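You operate a simulated robot arm through the tools that you are given. There is no shell and no other tool. Be economical: measure what you need, move in short steps, check, and stop when the job is done.

Carry out the task below with a simulated robot arm. There is one attempt and no reset: what you move stays moved.

TASK
Close the wide table drawer.
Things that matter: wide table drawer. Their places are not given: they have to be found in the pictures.

It is judged by the outcome, as a careful person would: the job done as asked, and still so three seconds after it is handed in. It fails if anything else is knocked over, pushed out of place, dropped, spilled or broken.

THE ROBOT
A 6-joint arm with a two-finger parallel gripper, fixed in place. Base frame: the origin is at the foot of the arm, x ahead of it, y to its left, z up. Lengths are in cm, angles in rad, forces in N, time in s.
Its first joint turns from -1.152 to 1.152 rad. Payload 2.9 kg.
Tool frame: the origin (TCP) lies between the finger pads and is the grasp point; the fingertips stand 3 cm ahead of it; z points along the fingers, y is the line along which they close. The gripper opens to 11 cm. The fingers are 2 cm wide and 1 cm thick; the gripper's body (4.8 by 11.2 cm) begins 5.5 cm behind the TCP.
Orientation is that of the tool frame in the base frame, as a unit quaternion [x, y, z, w]. With the fingers straight down and closing along the base's y, the tool's x points along the base's -x, its y along +y and its z along -z.

THE INTERFACE
- The arm moves only by the tool step_arm. Its argument "series" is a list of rows, each an object (a shift or turn left out is 0, a gripper value left out holds the last) with "hand": the opening, from 0 (shut) to 1 (fully open); "delta_pos": the shift along the tool's x, y, z in units of 25 mm (1.0 is 25 mm), a list of three; "rot": the turn, a rotation vector about the tool's x, y, z in units of 8 degrees (1.0 is 8 degrees), a list of three. In form: [{"hand": hand, "delta_pos": [dx, dy, dz], "rot": [ax, ay, az]}, ...]. A call has 1 to 10 rows; each row shifts and turns the commanded pose from where the row before left it, along the tool's axes as they then stand. A call with a number of a shift or a turn outside -1 to 1 is refused whole. A row lasts 0.2 s, in which the tool goes at most 5 cm and 0.15 rad; a call with a longer step from one row to the next is refused whole, and so is a gripper value outside its range. A pose out of reach is approached as far as the arm can. The call stops where the force on the tool passes 40 N (or 10 N more than at its start, if that is more) or the arm is blocked; 0.2 s more then pass. The fingers move at their own pace (about 10.8 cm/s each) and stop on an object; they squeeze with about 36 N. The grip force told is the motor's: it shows also when the fingers shut on nothing. Time passes only in rows, and 0.2 s behind the last, so rows that do not move let the fingers close. It gives the time, the measured TCP pose, the force on the tool (base axes), the opening and the grip force at its end, in the units of the frame above (readings bear some noise), and new pictures: "views" is both (left out), scene, wrist or none.
- Cameras (640 x 400 px; columns grow to the right, rows downward): "scene" is fixed at [7.17, 44.09, 136.48]; the picture's right is [-0.76, -0.65, 0.00], its down [-0.48, 0.56, -0.67] and it looks along [0.44, -0.51, -0.74] (base axes); focal length 314 px, centre (320, 200). "wrist" rides on the gripper at [-3.6, 0, -5.7] in the tool frame; the picture's right is [0.00, -1.00, 0.00], its down [0.97, 0.00, -0.24] and it looks along [0.24, 0.00, 0.97] (tool axes); focal length 218 px, centre (320, 200).
- measure_at(camera, pixels): for up to 12 pixels [column, row] of the newest picture of that camera ("zoom" is the newest enlarged one), the place [x, y, z] in the base frame of the surface seen there, good to about 0.2 cm. No time passes.
- close_up(camera, box): a new picture of the part [left, top, right, bottom] of that camera's present view, enlarged. No time passes.
- sign_off(): hands the job in; it is judged then, once.

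Work in short steps. Measure before you move; look again where a grasp or a placing could have gone wrong, and mend it. You have 60 turns and 120 pictures in all, the two below and enlarged ones among them. Open the gripper and draw the arm clear of the work before you hand the job in, unless the task says otherwise; then end with one line.

The tools are called after "Call:" by a JSON object that holds its "api" and its "payload". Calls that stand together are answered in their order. step_arm: Moves the arm, as the interface text tells. Its arguments: {"type":"object","properties":{"series":{"type":"array"},"views":{"type":"string","enum":["both","scene","wrist","none"]}},"required":["series"]} The other tools are called the same way: measure_at (camera, pixels) gives the place of the surface under pixels of a picture; close_up (camera, box) takes an enlarged picture of a part of a camera's view; sign_off () hands the job in.

At the start:

```text
clock: 0.0
ee_pos: [46.43, -8.0, 77.47]
ee_rot: [0.001, 1.0, 0.001, -0.001]
contact_force: [-0.1, -0.3, -0.7]
finger_gap: 11.03
finger_force: 0.1
```

scene: 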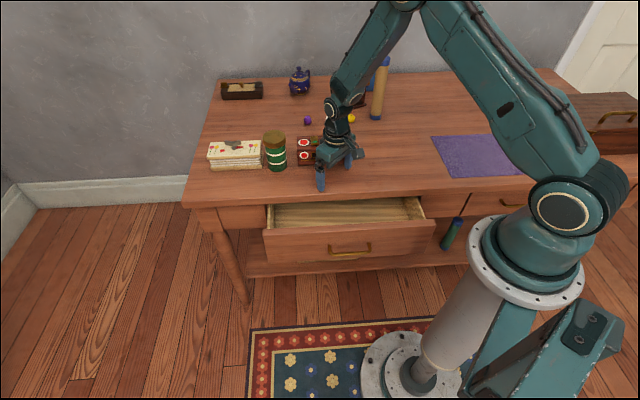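
wrist: 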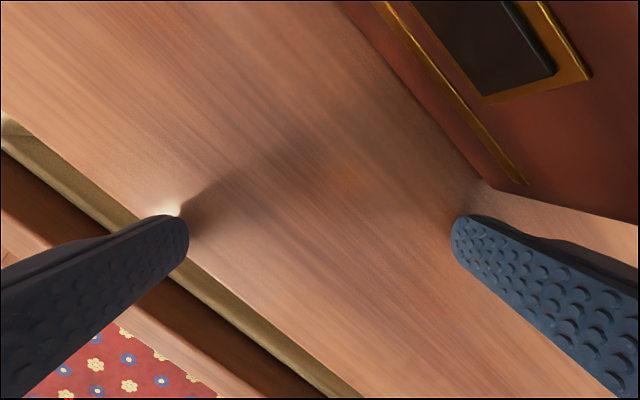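

The scene shows the wide drawer open below the table edge, its front around (265-435, 220-260) with a handle at (350,249). I measure the drawer and table edge.

Call:
{"api": "measure_at", "payload": {"camera": "scene", "pixels": [[266, 232], [434, 221], [350, 228], [350, 248], [300, 252], [270, 206], [420, 198], [268, 258], [434, 245], [452, 228], [320, 215], [475, 205]]}}

Call:
{"api": "close_up", "payload": {"camera": "scene", "box": [200, 130, 520, 330]}}

```text
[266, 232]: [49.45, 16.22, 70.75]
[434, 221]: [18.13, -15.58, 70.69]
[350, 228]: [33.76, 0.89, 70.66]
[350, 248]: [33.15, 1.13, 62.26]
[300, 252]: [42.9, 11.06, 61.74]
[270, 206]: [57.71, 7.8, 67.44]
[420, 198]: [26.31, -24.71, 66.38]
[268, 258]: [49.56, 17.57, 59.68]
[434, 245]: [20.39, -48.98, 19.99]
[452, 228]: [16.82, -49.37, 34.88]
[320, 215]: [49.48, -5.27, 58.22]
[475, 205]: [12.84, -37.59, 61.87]
```

```text
2.00 times, centred on (360, 230) of scene
```

zoom: 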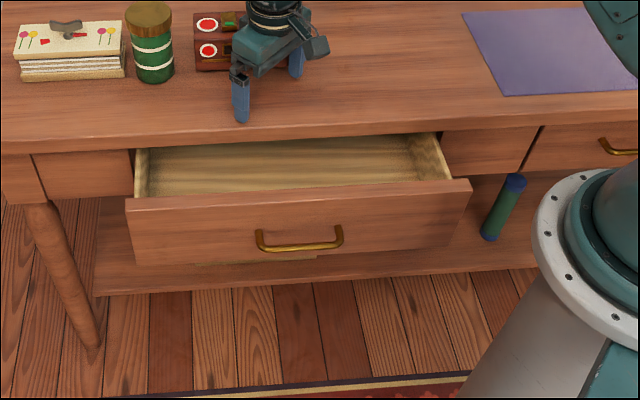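

I still need the table's front plane, the top height, and the drawer front's face and handle.

Call:
{"api": "measure_at", "payload": {"camera": "zoom", "pixels": [[85, 175], [490, 150], [85, 140], [480, 115], [300, 120], [300, 225], [200, 230], [400, 215], [257, 237], [342, 232], [298, 248], [515, 185]]}}

```text
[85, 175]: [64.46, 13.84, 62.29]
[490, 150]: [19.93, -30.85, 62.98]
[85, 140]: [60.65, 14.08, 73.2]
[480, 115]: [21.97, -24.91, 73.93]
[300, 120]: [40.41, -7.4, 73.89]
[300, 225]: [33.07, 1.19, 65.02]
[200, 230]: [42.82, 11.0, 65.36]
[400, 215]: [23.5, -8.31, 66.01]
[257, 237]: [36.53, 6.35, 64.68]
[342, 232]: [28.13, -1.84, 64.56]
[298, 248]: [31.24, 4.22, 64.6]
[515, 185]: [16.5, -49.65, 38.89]
```

The drawer face runs at 45° to the base axes: the closing direction is n=(0.71,-0.71), the drawer is about 13.3 cm out, and the handle bar is at z≈64.6. I'll raise the tool, yaw it 45° so it lines up with the drawer, and then back off.

Call:
{"api": "step_arm", "payload": {"series": [{"delta_pos": [0, 0, -1]}, {"delta_pos": [0, 0, -1]}, {"delta_pos": [0, 0, -0.6], "rot": [0, 0, 0.94]}, {"rot": [0, 0, 0.94]}, {"rot": [0, 0, 0.94]}, {"rot": [0, 0, 0.94]}, {"rot": [0, 0, 0.94]}, {"rot": [0, 0, 0.925]}, {"hand": 0.5}], "views": "scene"}}

```text
clock: 2.0
ee_pos: [46.36, -8.02, 83.94]
ee_rot: [0.384, 0.923, 0.0, -0.001]
contact_force: [-0.6, 0.2, 0.7]
finger_gap: 5.5
finger_force: 0.1
```

scene: 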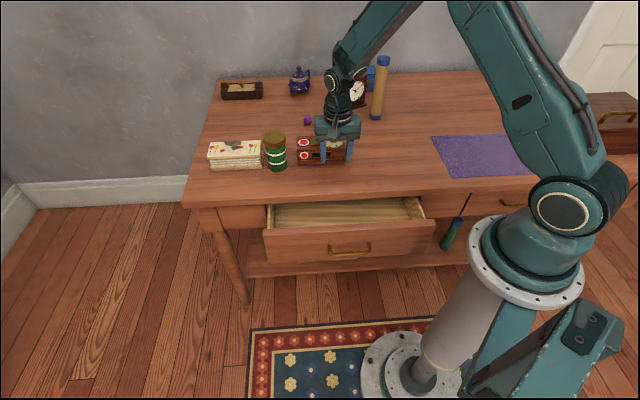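

The tool is now lined up with the drawer. I back it off along -n, clear of the drawer front, staying at this height.

Call:
{"api": "step_arm", "payload": {"series": [{"delta_pos": [1, -0.2, 0]}, {"delta_pos": [1, -0.2, 0]}, {"delta_pos": [1, -0.2, 0]}, {"delta_pos": [1, -0.2, 0]}, {"delta_pos": [1, -0.2, 0]}, {"delta_pos": [1, -0.1, 0]}, {"delta_pos": [1, 0, 0]}, {"delta_pos": [1, 0, 0]}, {"delta_pos": [1, 0, 0]}, {"delta_pos": [0.9, 0, 0]}], "views": "scene"}}

```text
clock: 4.2
ee_pos: [27.04, 7.59, 83.83]
ee_rot: [0.383, 0.924, 0.0, -0.001]
contact_force: [-0.7, 0.1, 0.1]
finger_gap: 5.52
finger_force: 0.1
```

scene: 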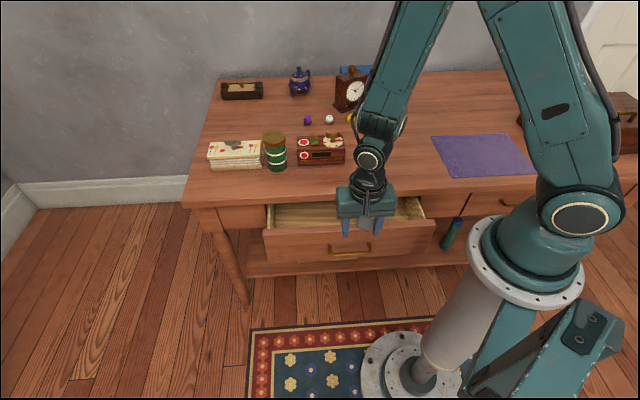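

Now n≈13.75 and s≈24.5, clear of the handle (n≈19.1). I lower to handle height.

Call:
{"api": "step_arm", "payload": {"series": [{"delta_pos": [0, 0, 1]}, {"delta_pos": [0, 0, 1]}, {"delta_pos": [0, 0, 1]}, {"delta_pos": [0, 0, 1]}, {"delta_pos": [0, 0, 1]}, {"delta_pos": [0, 0, 1]}, {"delta_pos": [0, 0, 1]}, {"delta_pos": [0, 0, 0.4]}], "views": "scene"}}

Call:
{"api": "step_arm", "payload": {"series": [{"rot": [0, -1, 0]}, {"rot": [0, -1, 0]}, {"rot": [0, -1, 0]}, {"rot": [0, -1, 0]}]}}

```text
clock: 6.0
ee_pos: [27.12, 7.69, 65.37]
ee_rot: [0.383, 0.924, 0.001, -0.002]
contact_force: [0.1, 0.3, 0.0]
finger_gap: 5.49
finger_force: 0.1
```

scene: 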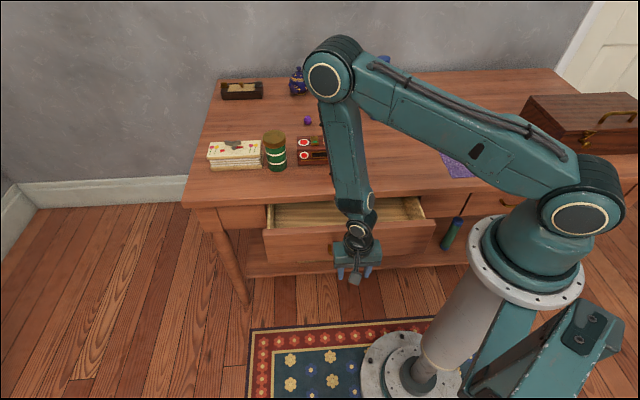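

```text
clock: 7.0
ee_pos: [26.95, 7.51, 65.53]
ee_rot: [0.368, 0.888, -0.105, 0.256]
contact_force: [-0.7, 0.2, -0.5]
finger_gap: 5.48
finger_force: 0.0
```

scene: 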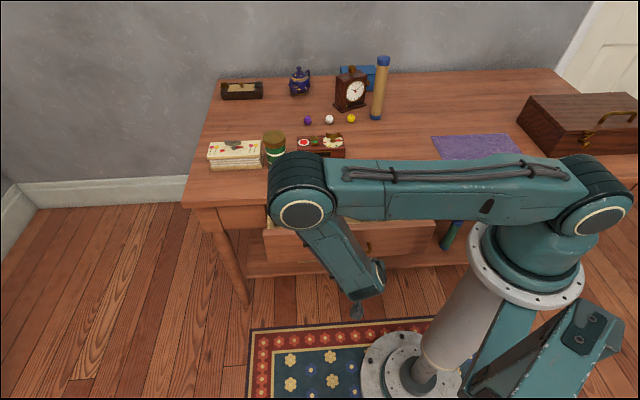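
wrist: 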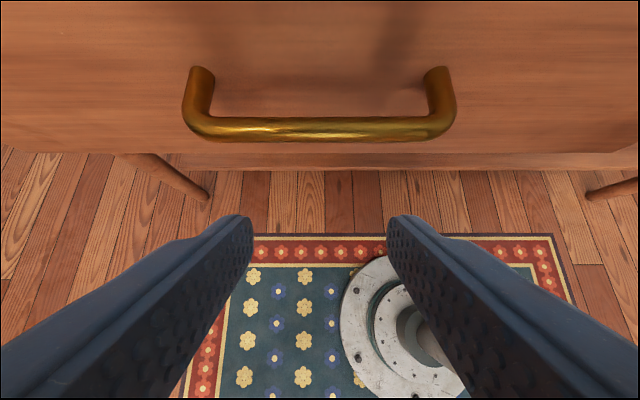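

The handle bar is centred ahead of the two fingers (wrist view, bar at row ~130). I lower 0.8 cm and move in along n until contact.

Call:
{"api": "step_arm", "payload": {"series": [{"delta_pos": [0.165, 0, 0.274]}, {"delta_pos": [-0.428, 0, 0.257]}, {"delta_pos": [-0.428, 0, 0.257]}, {"delta_pos": [-0.428, 0, 0.257]}, {"delta_pos": [-0.428, 0, 0.257]}]}}

```text
clock: 8.2
ee_pos: [30.65, 3.97, 64.83]
ee_rot: [0.367, 0.889, -0.105, 0.254]
contact_force: [-0.1, 0.3, 0.2]
finger_gap: 5.49
finger_force: 0.1
```

scene: 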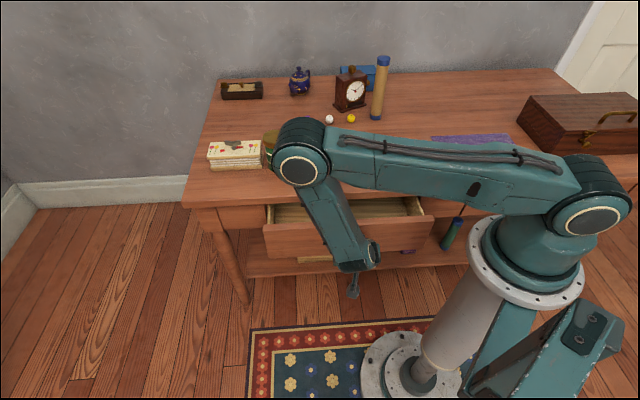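
wrist: 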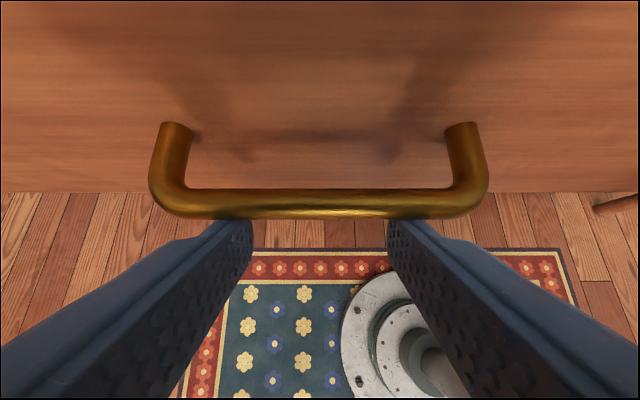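

The bar sits just ahead of the fingers with the tips below it. I keep pushing in 1 cm steps.

Call:
{"api": "step_arm", "payload": {"series": [{"delta_pos": [-0.343, 0, 0.206]}, {"delta_pos": [-0.343, 0, 0.206]}, {"delta_pos": [-0.343, 0, 0.206]}, {"delta_pos": [-0.343, 0, 0.206]}]}}

```text
clock: 9.2
ee_pos: [33.44, 1.3, 64.79]
ee_rot: [0.368, 0.888, -0.105, 0.255]
contact_force: [-0.3, -0.3, 0.2]
finger_gap: 5.51
finger_force: 0.1
```

scene: 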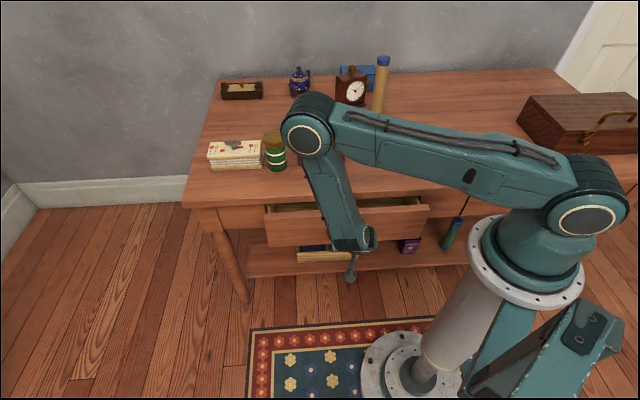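
wrist: 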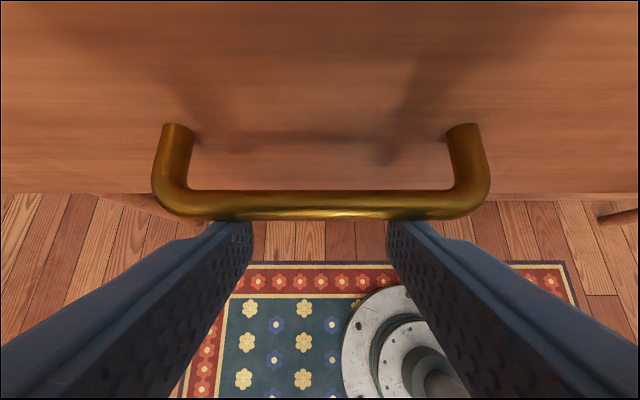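

The drawer is moving with little force. I measure the drawer face and the table lip to see what remains.

Call:
{"api": "measure_at", "payload": {"camera": "scene", "pixels": [[285, 233], [285, 213], [410, 220], [240, 194], [240, 200], [240, 204], [230, 215], [310, 246]]}}

Call:
{"api": "measure_at", "payload": {"camera": "wrist", "pixels": [[320, 205], [320, 195], [320, 215], [320, 100], [100, 100], [540, 100]]}}

Call:
{"api": "close_up", "payload": {"camera": "scene", "box": [200, 170, 480, 345]}}

```text
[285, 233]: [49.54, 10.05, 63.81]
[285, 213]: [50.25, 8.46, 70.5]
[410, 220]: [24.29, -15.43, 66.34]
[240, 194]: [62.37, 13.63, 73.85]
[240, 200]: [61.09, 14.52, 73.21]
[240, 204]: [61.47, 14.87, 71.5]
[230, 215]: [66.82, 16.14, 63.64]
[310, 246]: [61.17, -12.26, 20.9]
```

```text
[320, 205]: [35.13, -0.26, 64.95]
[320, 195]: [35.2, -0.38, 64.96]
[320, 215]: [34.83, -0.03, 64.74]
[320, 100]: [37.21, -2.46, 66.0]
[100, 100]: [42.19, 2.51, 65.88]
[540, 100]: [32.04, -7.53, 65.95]
```

```text
2.29 times, centred on (340, 258) of scene
```

zoom: 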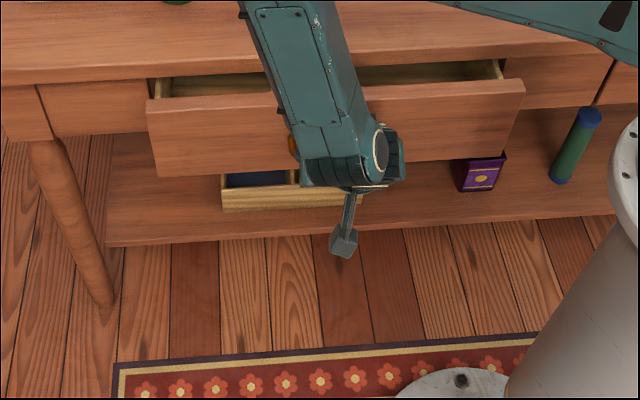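

About 7.9 cm remain (face n≈28, panel n≈35.85). I tilt 8° more so the gripper body and camera stay clear of the lip at n≈32.9, then push on.

Call:
{"api": "step_arm", "payload": {"series": [{"rot": [0, -1, 0]}, {"delta_pos": [-0.306, 0, 0.257]}, {"delta_pos": [-0.306, 0, 0.257]}, {"delta_pos": [-0.306, 0, 0.257]}, {"delta_pos": [-0.306, 0, 0.257]}, {"delta_pos": [-0.306, 0, 0.257]}]}}

```text
clock: 10.6
ee_pos: [36.8, -2.35, 64.89]
ee_rot: [0.36, 0.868, -0.132, 0.316]
contact_force: [-0.3, 0.0, -1.1]
finger_gap: 5.51
finger_force: 0.1
```

scene: 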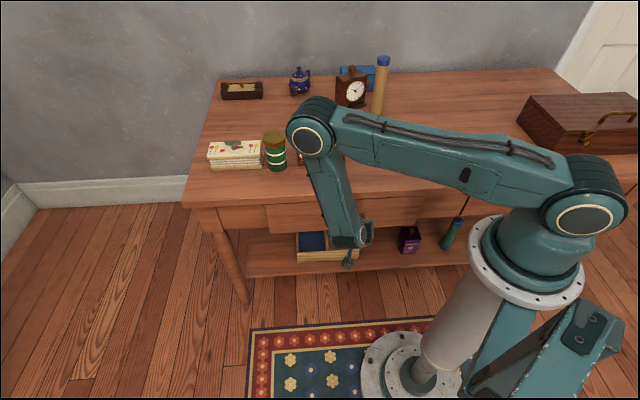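
wrist: 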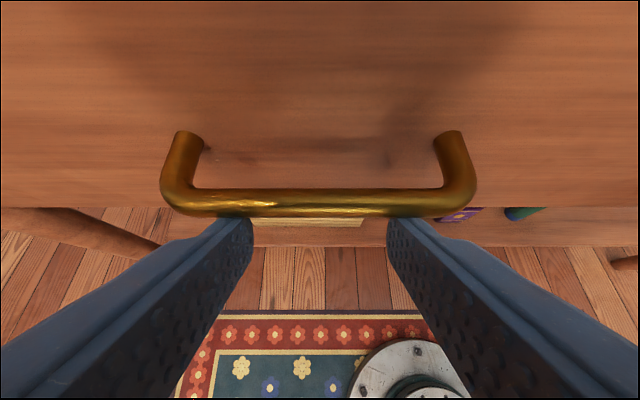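

Call:
{"api": "measure_at", "payload": {"camera": "wrist", "pixels": [[320, 100], [100, 100], [540, 100], [320, 205]]}}

Call:
{"api": "close_up", "payload": {"camera": "scene", "box": [220, 170, 460, 320]}}

```text
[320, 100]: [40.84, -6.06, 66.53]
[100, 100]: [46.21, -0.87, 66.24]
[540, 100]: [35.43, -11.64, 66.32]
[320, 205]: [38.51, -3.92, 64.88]
```

```text
2.67 times, centred on (340, 245) of scene
```

zoom: 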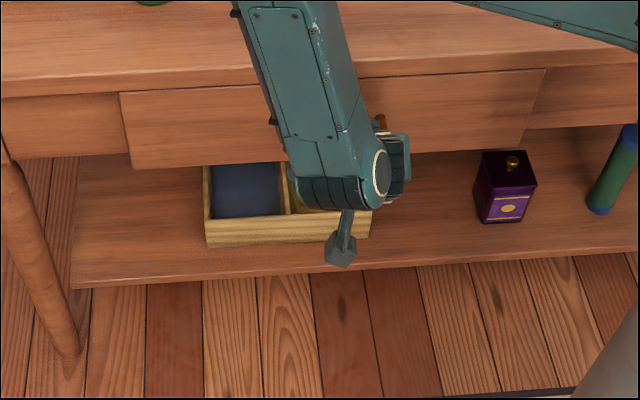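

Face n is now ≈33.2, so about 2.6 cm remain. I push on in small steps until the drawer stops.

Call:
{"api": "step_arm", "payload": {"series": [{"delta_pos": [-0.306, 0, 0.257]}, {"delta_pos": [-0.23, 0, 0.193]}, {"delta_pos": [-0.153, 0, 0.129]}, {"delta_pos": [-0.077, 0, 0.064]}]}}

```text
clock: 11.6
ee_pos: [38.69, -4.13, 64.86]
ee_rot: [0.36, 0.869, -0.13, 0.314]
contact_force: [-0.9, 0.2, 0.0]
finger_gap: 5.5
finger_force: 0.0
```

scene: 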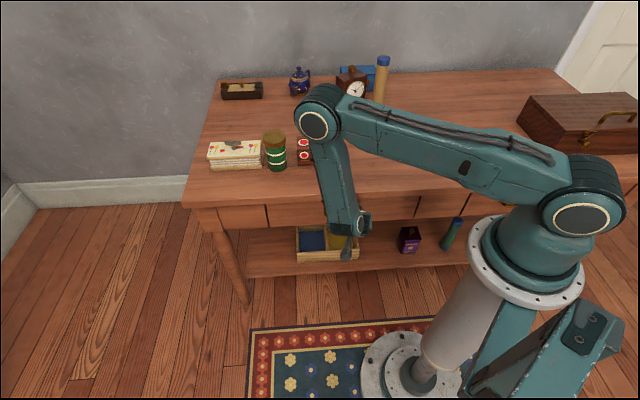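
wrist: 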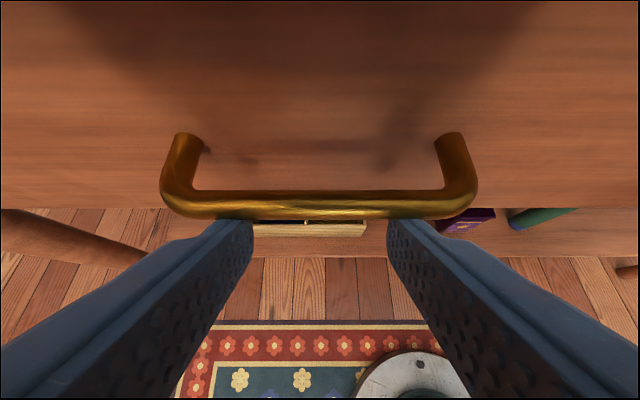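

Nearly flush, with no stop force yet. I push a few more millimetres until resistance shows.

Call:
{"api": "step_arm", "payload": {"series": [{"delta_pos": [-0.061, 0, 0.051]}, {"delta_pos": [-0.061, 0, 0.051]}], "views": "none"}}

Call:
{"api": "step_arm", "payload": {"series": [{"delta_pos": [-0.061, 0, 0.051]}, {"delta_pos": [-0.061, 0, 0.051]}], "views": "wrist"}}

Call:
{"api": "close_up", "payload": {"camera": "scene", "box": [200, 170, 480, 345]}}

Call:
{"api": "measure_at", "payload": {"camera": "wrist", "pixels": [[320, 100], [100, 100], [540, 100], [320, 205]]}}

```text
clock: 12.2
ee_pos: [38.76, -4.4, 64.82]
ee_rot: [0.36, 0.869, -0.13, 0.313]
contact_force: [-9.8, 11.6, -4.3]
finger_gap: 5.55
finger_force: 0.0
```

```text
clock: 13.0
ee_pos: [38.88, -4.46, 64.42]
ee_rot: [0.362, 0.87, -0.129, 0.309]
contact_force: [-0.9, 1.8, -1.1]
finger_gap: 5.56
finger_force: 0.1
stopped in row 2: the force on the tool passed its limit (the readings are from after the stop); the commanded pose is now the measured one
```

wrist: 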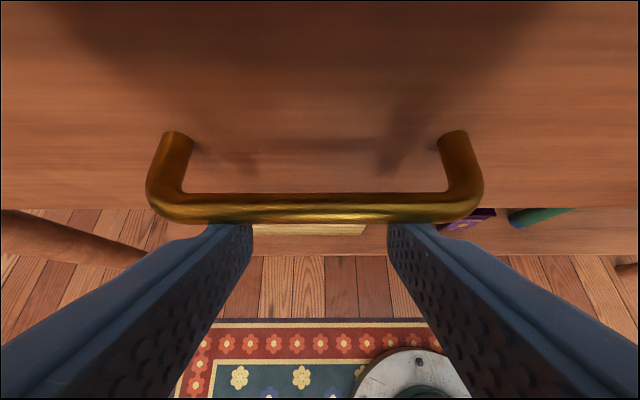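

```text
2.29 times, centred on (340, 258) of scene
```

zoom: 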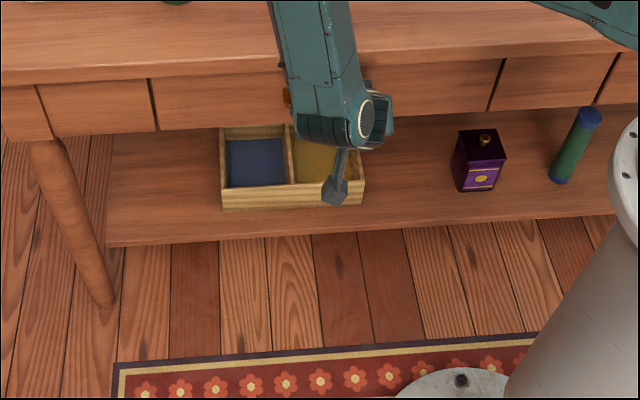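

```text
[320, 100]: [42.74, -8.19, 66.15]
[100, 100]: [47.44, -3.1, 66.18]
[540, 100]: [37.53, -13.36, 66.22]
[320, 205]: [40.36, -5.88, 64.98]
```

The force limit tripped at the stop, and face n≈36 matches the panels (35.85), so the drawer is flush. I back straight off along -n.

Call:
{"api": "step_arm", "payload": {"series": [{"delta_pos": [0.306, 0, -0.257]}, {"delta_pos": [0.613, 0, -0.514]}, {"delta_pos": [0.613, 0, -0.514]}, {"delta_pos": [0.613, 0, -0.514]}, {"delta_pos": [0.613, 0, -0.514]}, {"delta_pos": [0.613, 0, -0.514]}, {"delta_pos": [0.613, 0, -0.514], "hand": 1}, {"delta_pos": [0.613, 0, -0.514]}]}}

Call:
{"api": "measure_at", "payload": {"camera": "wrist", "pixels": [[320, 20], [100, 20], [540, 20]]}}

```text
clock: 14.8
ee_pos: [28.25, 6.26, 64.77]
ee_rot: [0.362, 0.87, -0.129, 0.31]
contact_force: [1.2, 0.8, 0.3]
finger_gap: 11.0
finger_force: 0.0
```

scene: 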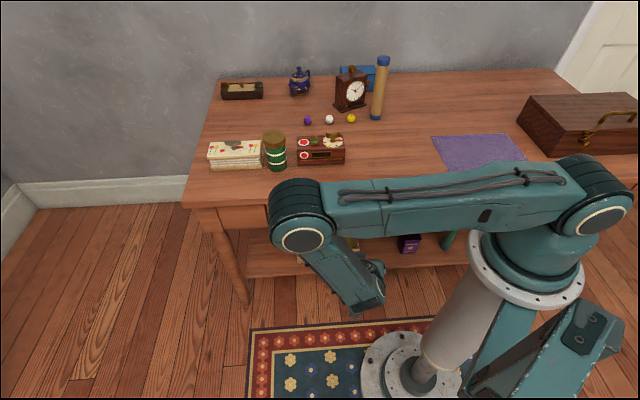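
wrist: 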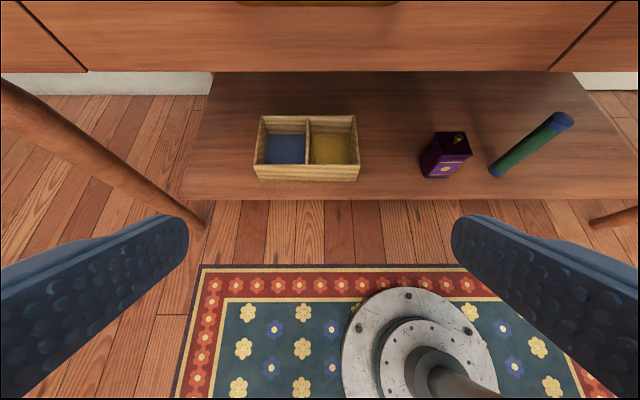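

```text
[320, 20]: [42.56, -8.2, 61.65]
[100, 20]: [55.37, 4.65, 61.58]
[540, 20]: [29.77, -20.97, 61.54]
```

The drawer front is flush (n≈35.9) across its width, nothing else has moved, and the gripper is open and clear. I hand the job in.

Call:
{"api": "sign_off", "payload": {}}

```text
The job is handed in.
```

The wide table drawer is fully closed and flush with the panels beside it. The arm is drawn back with the gripper open, and nothing else was disturbed.
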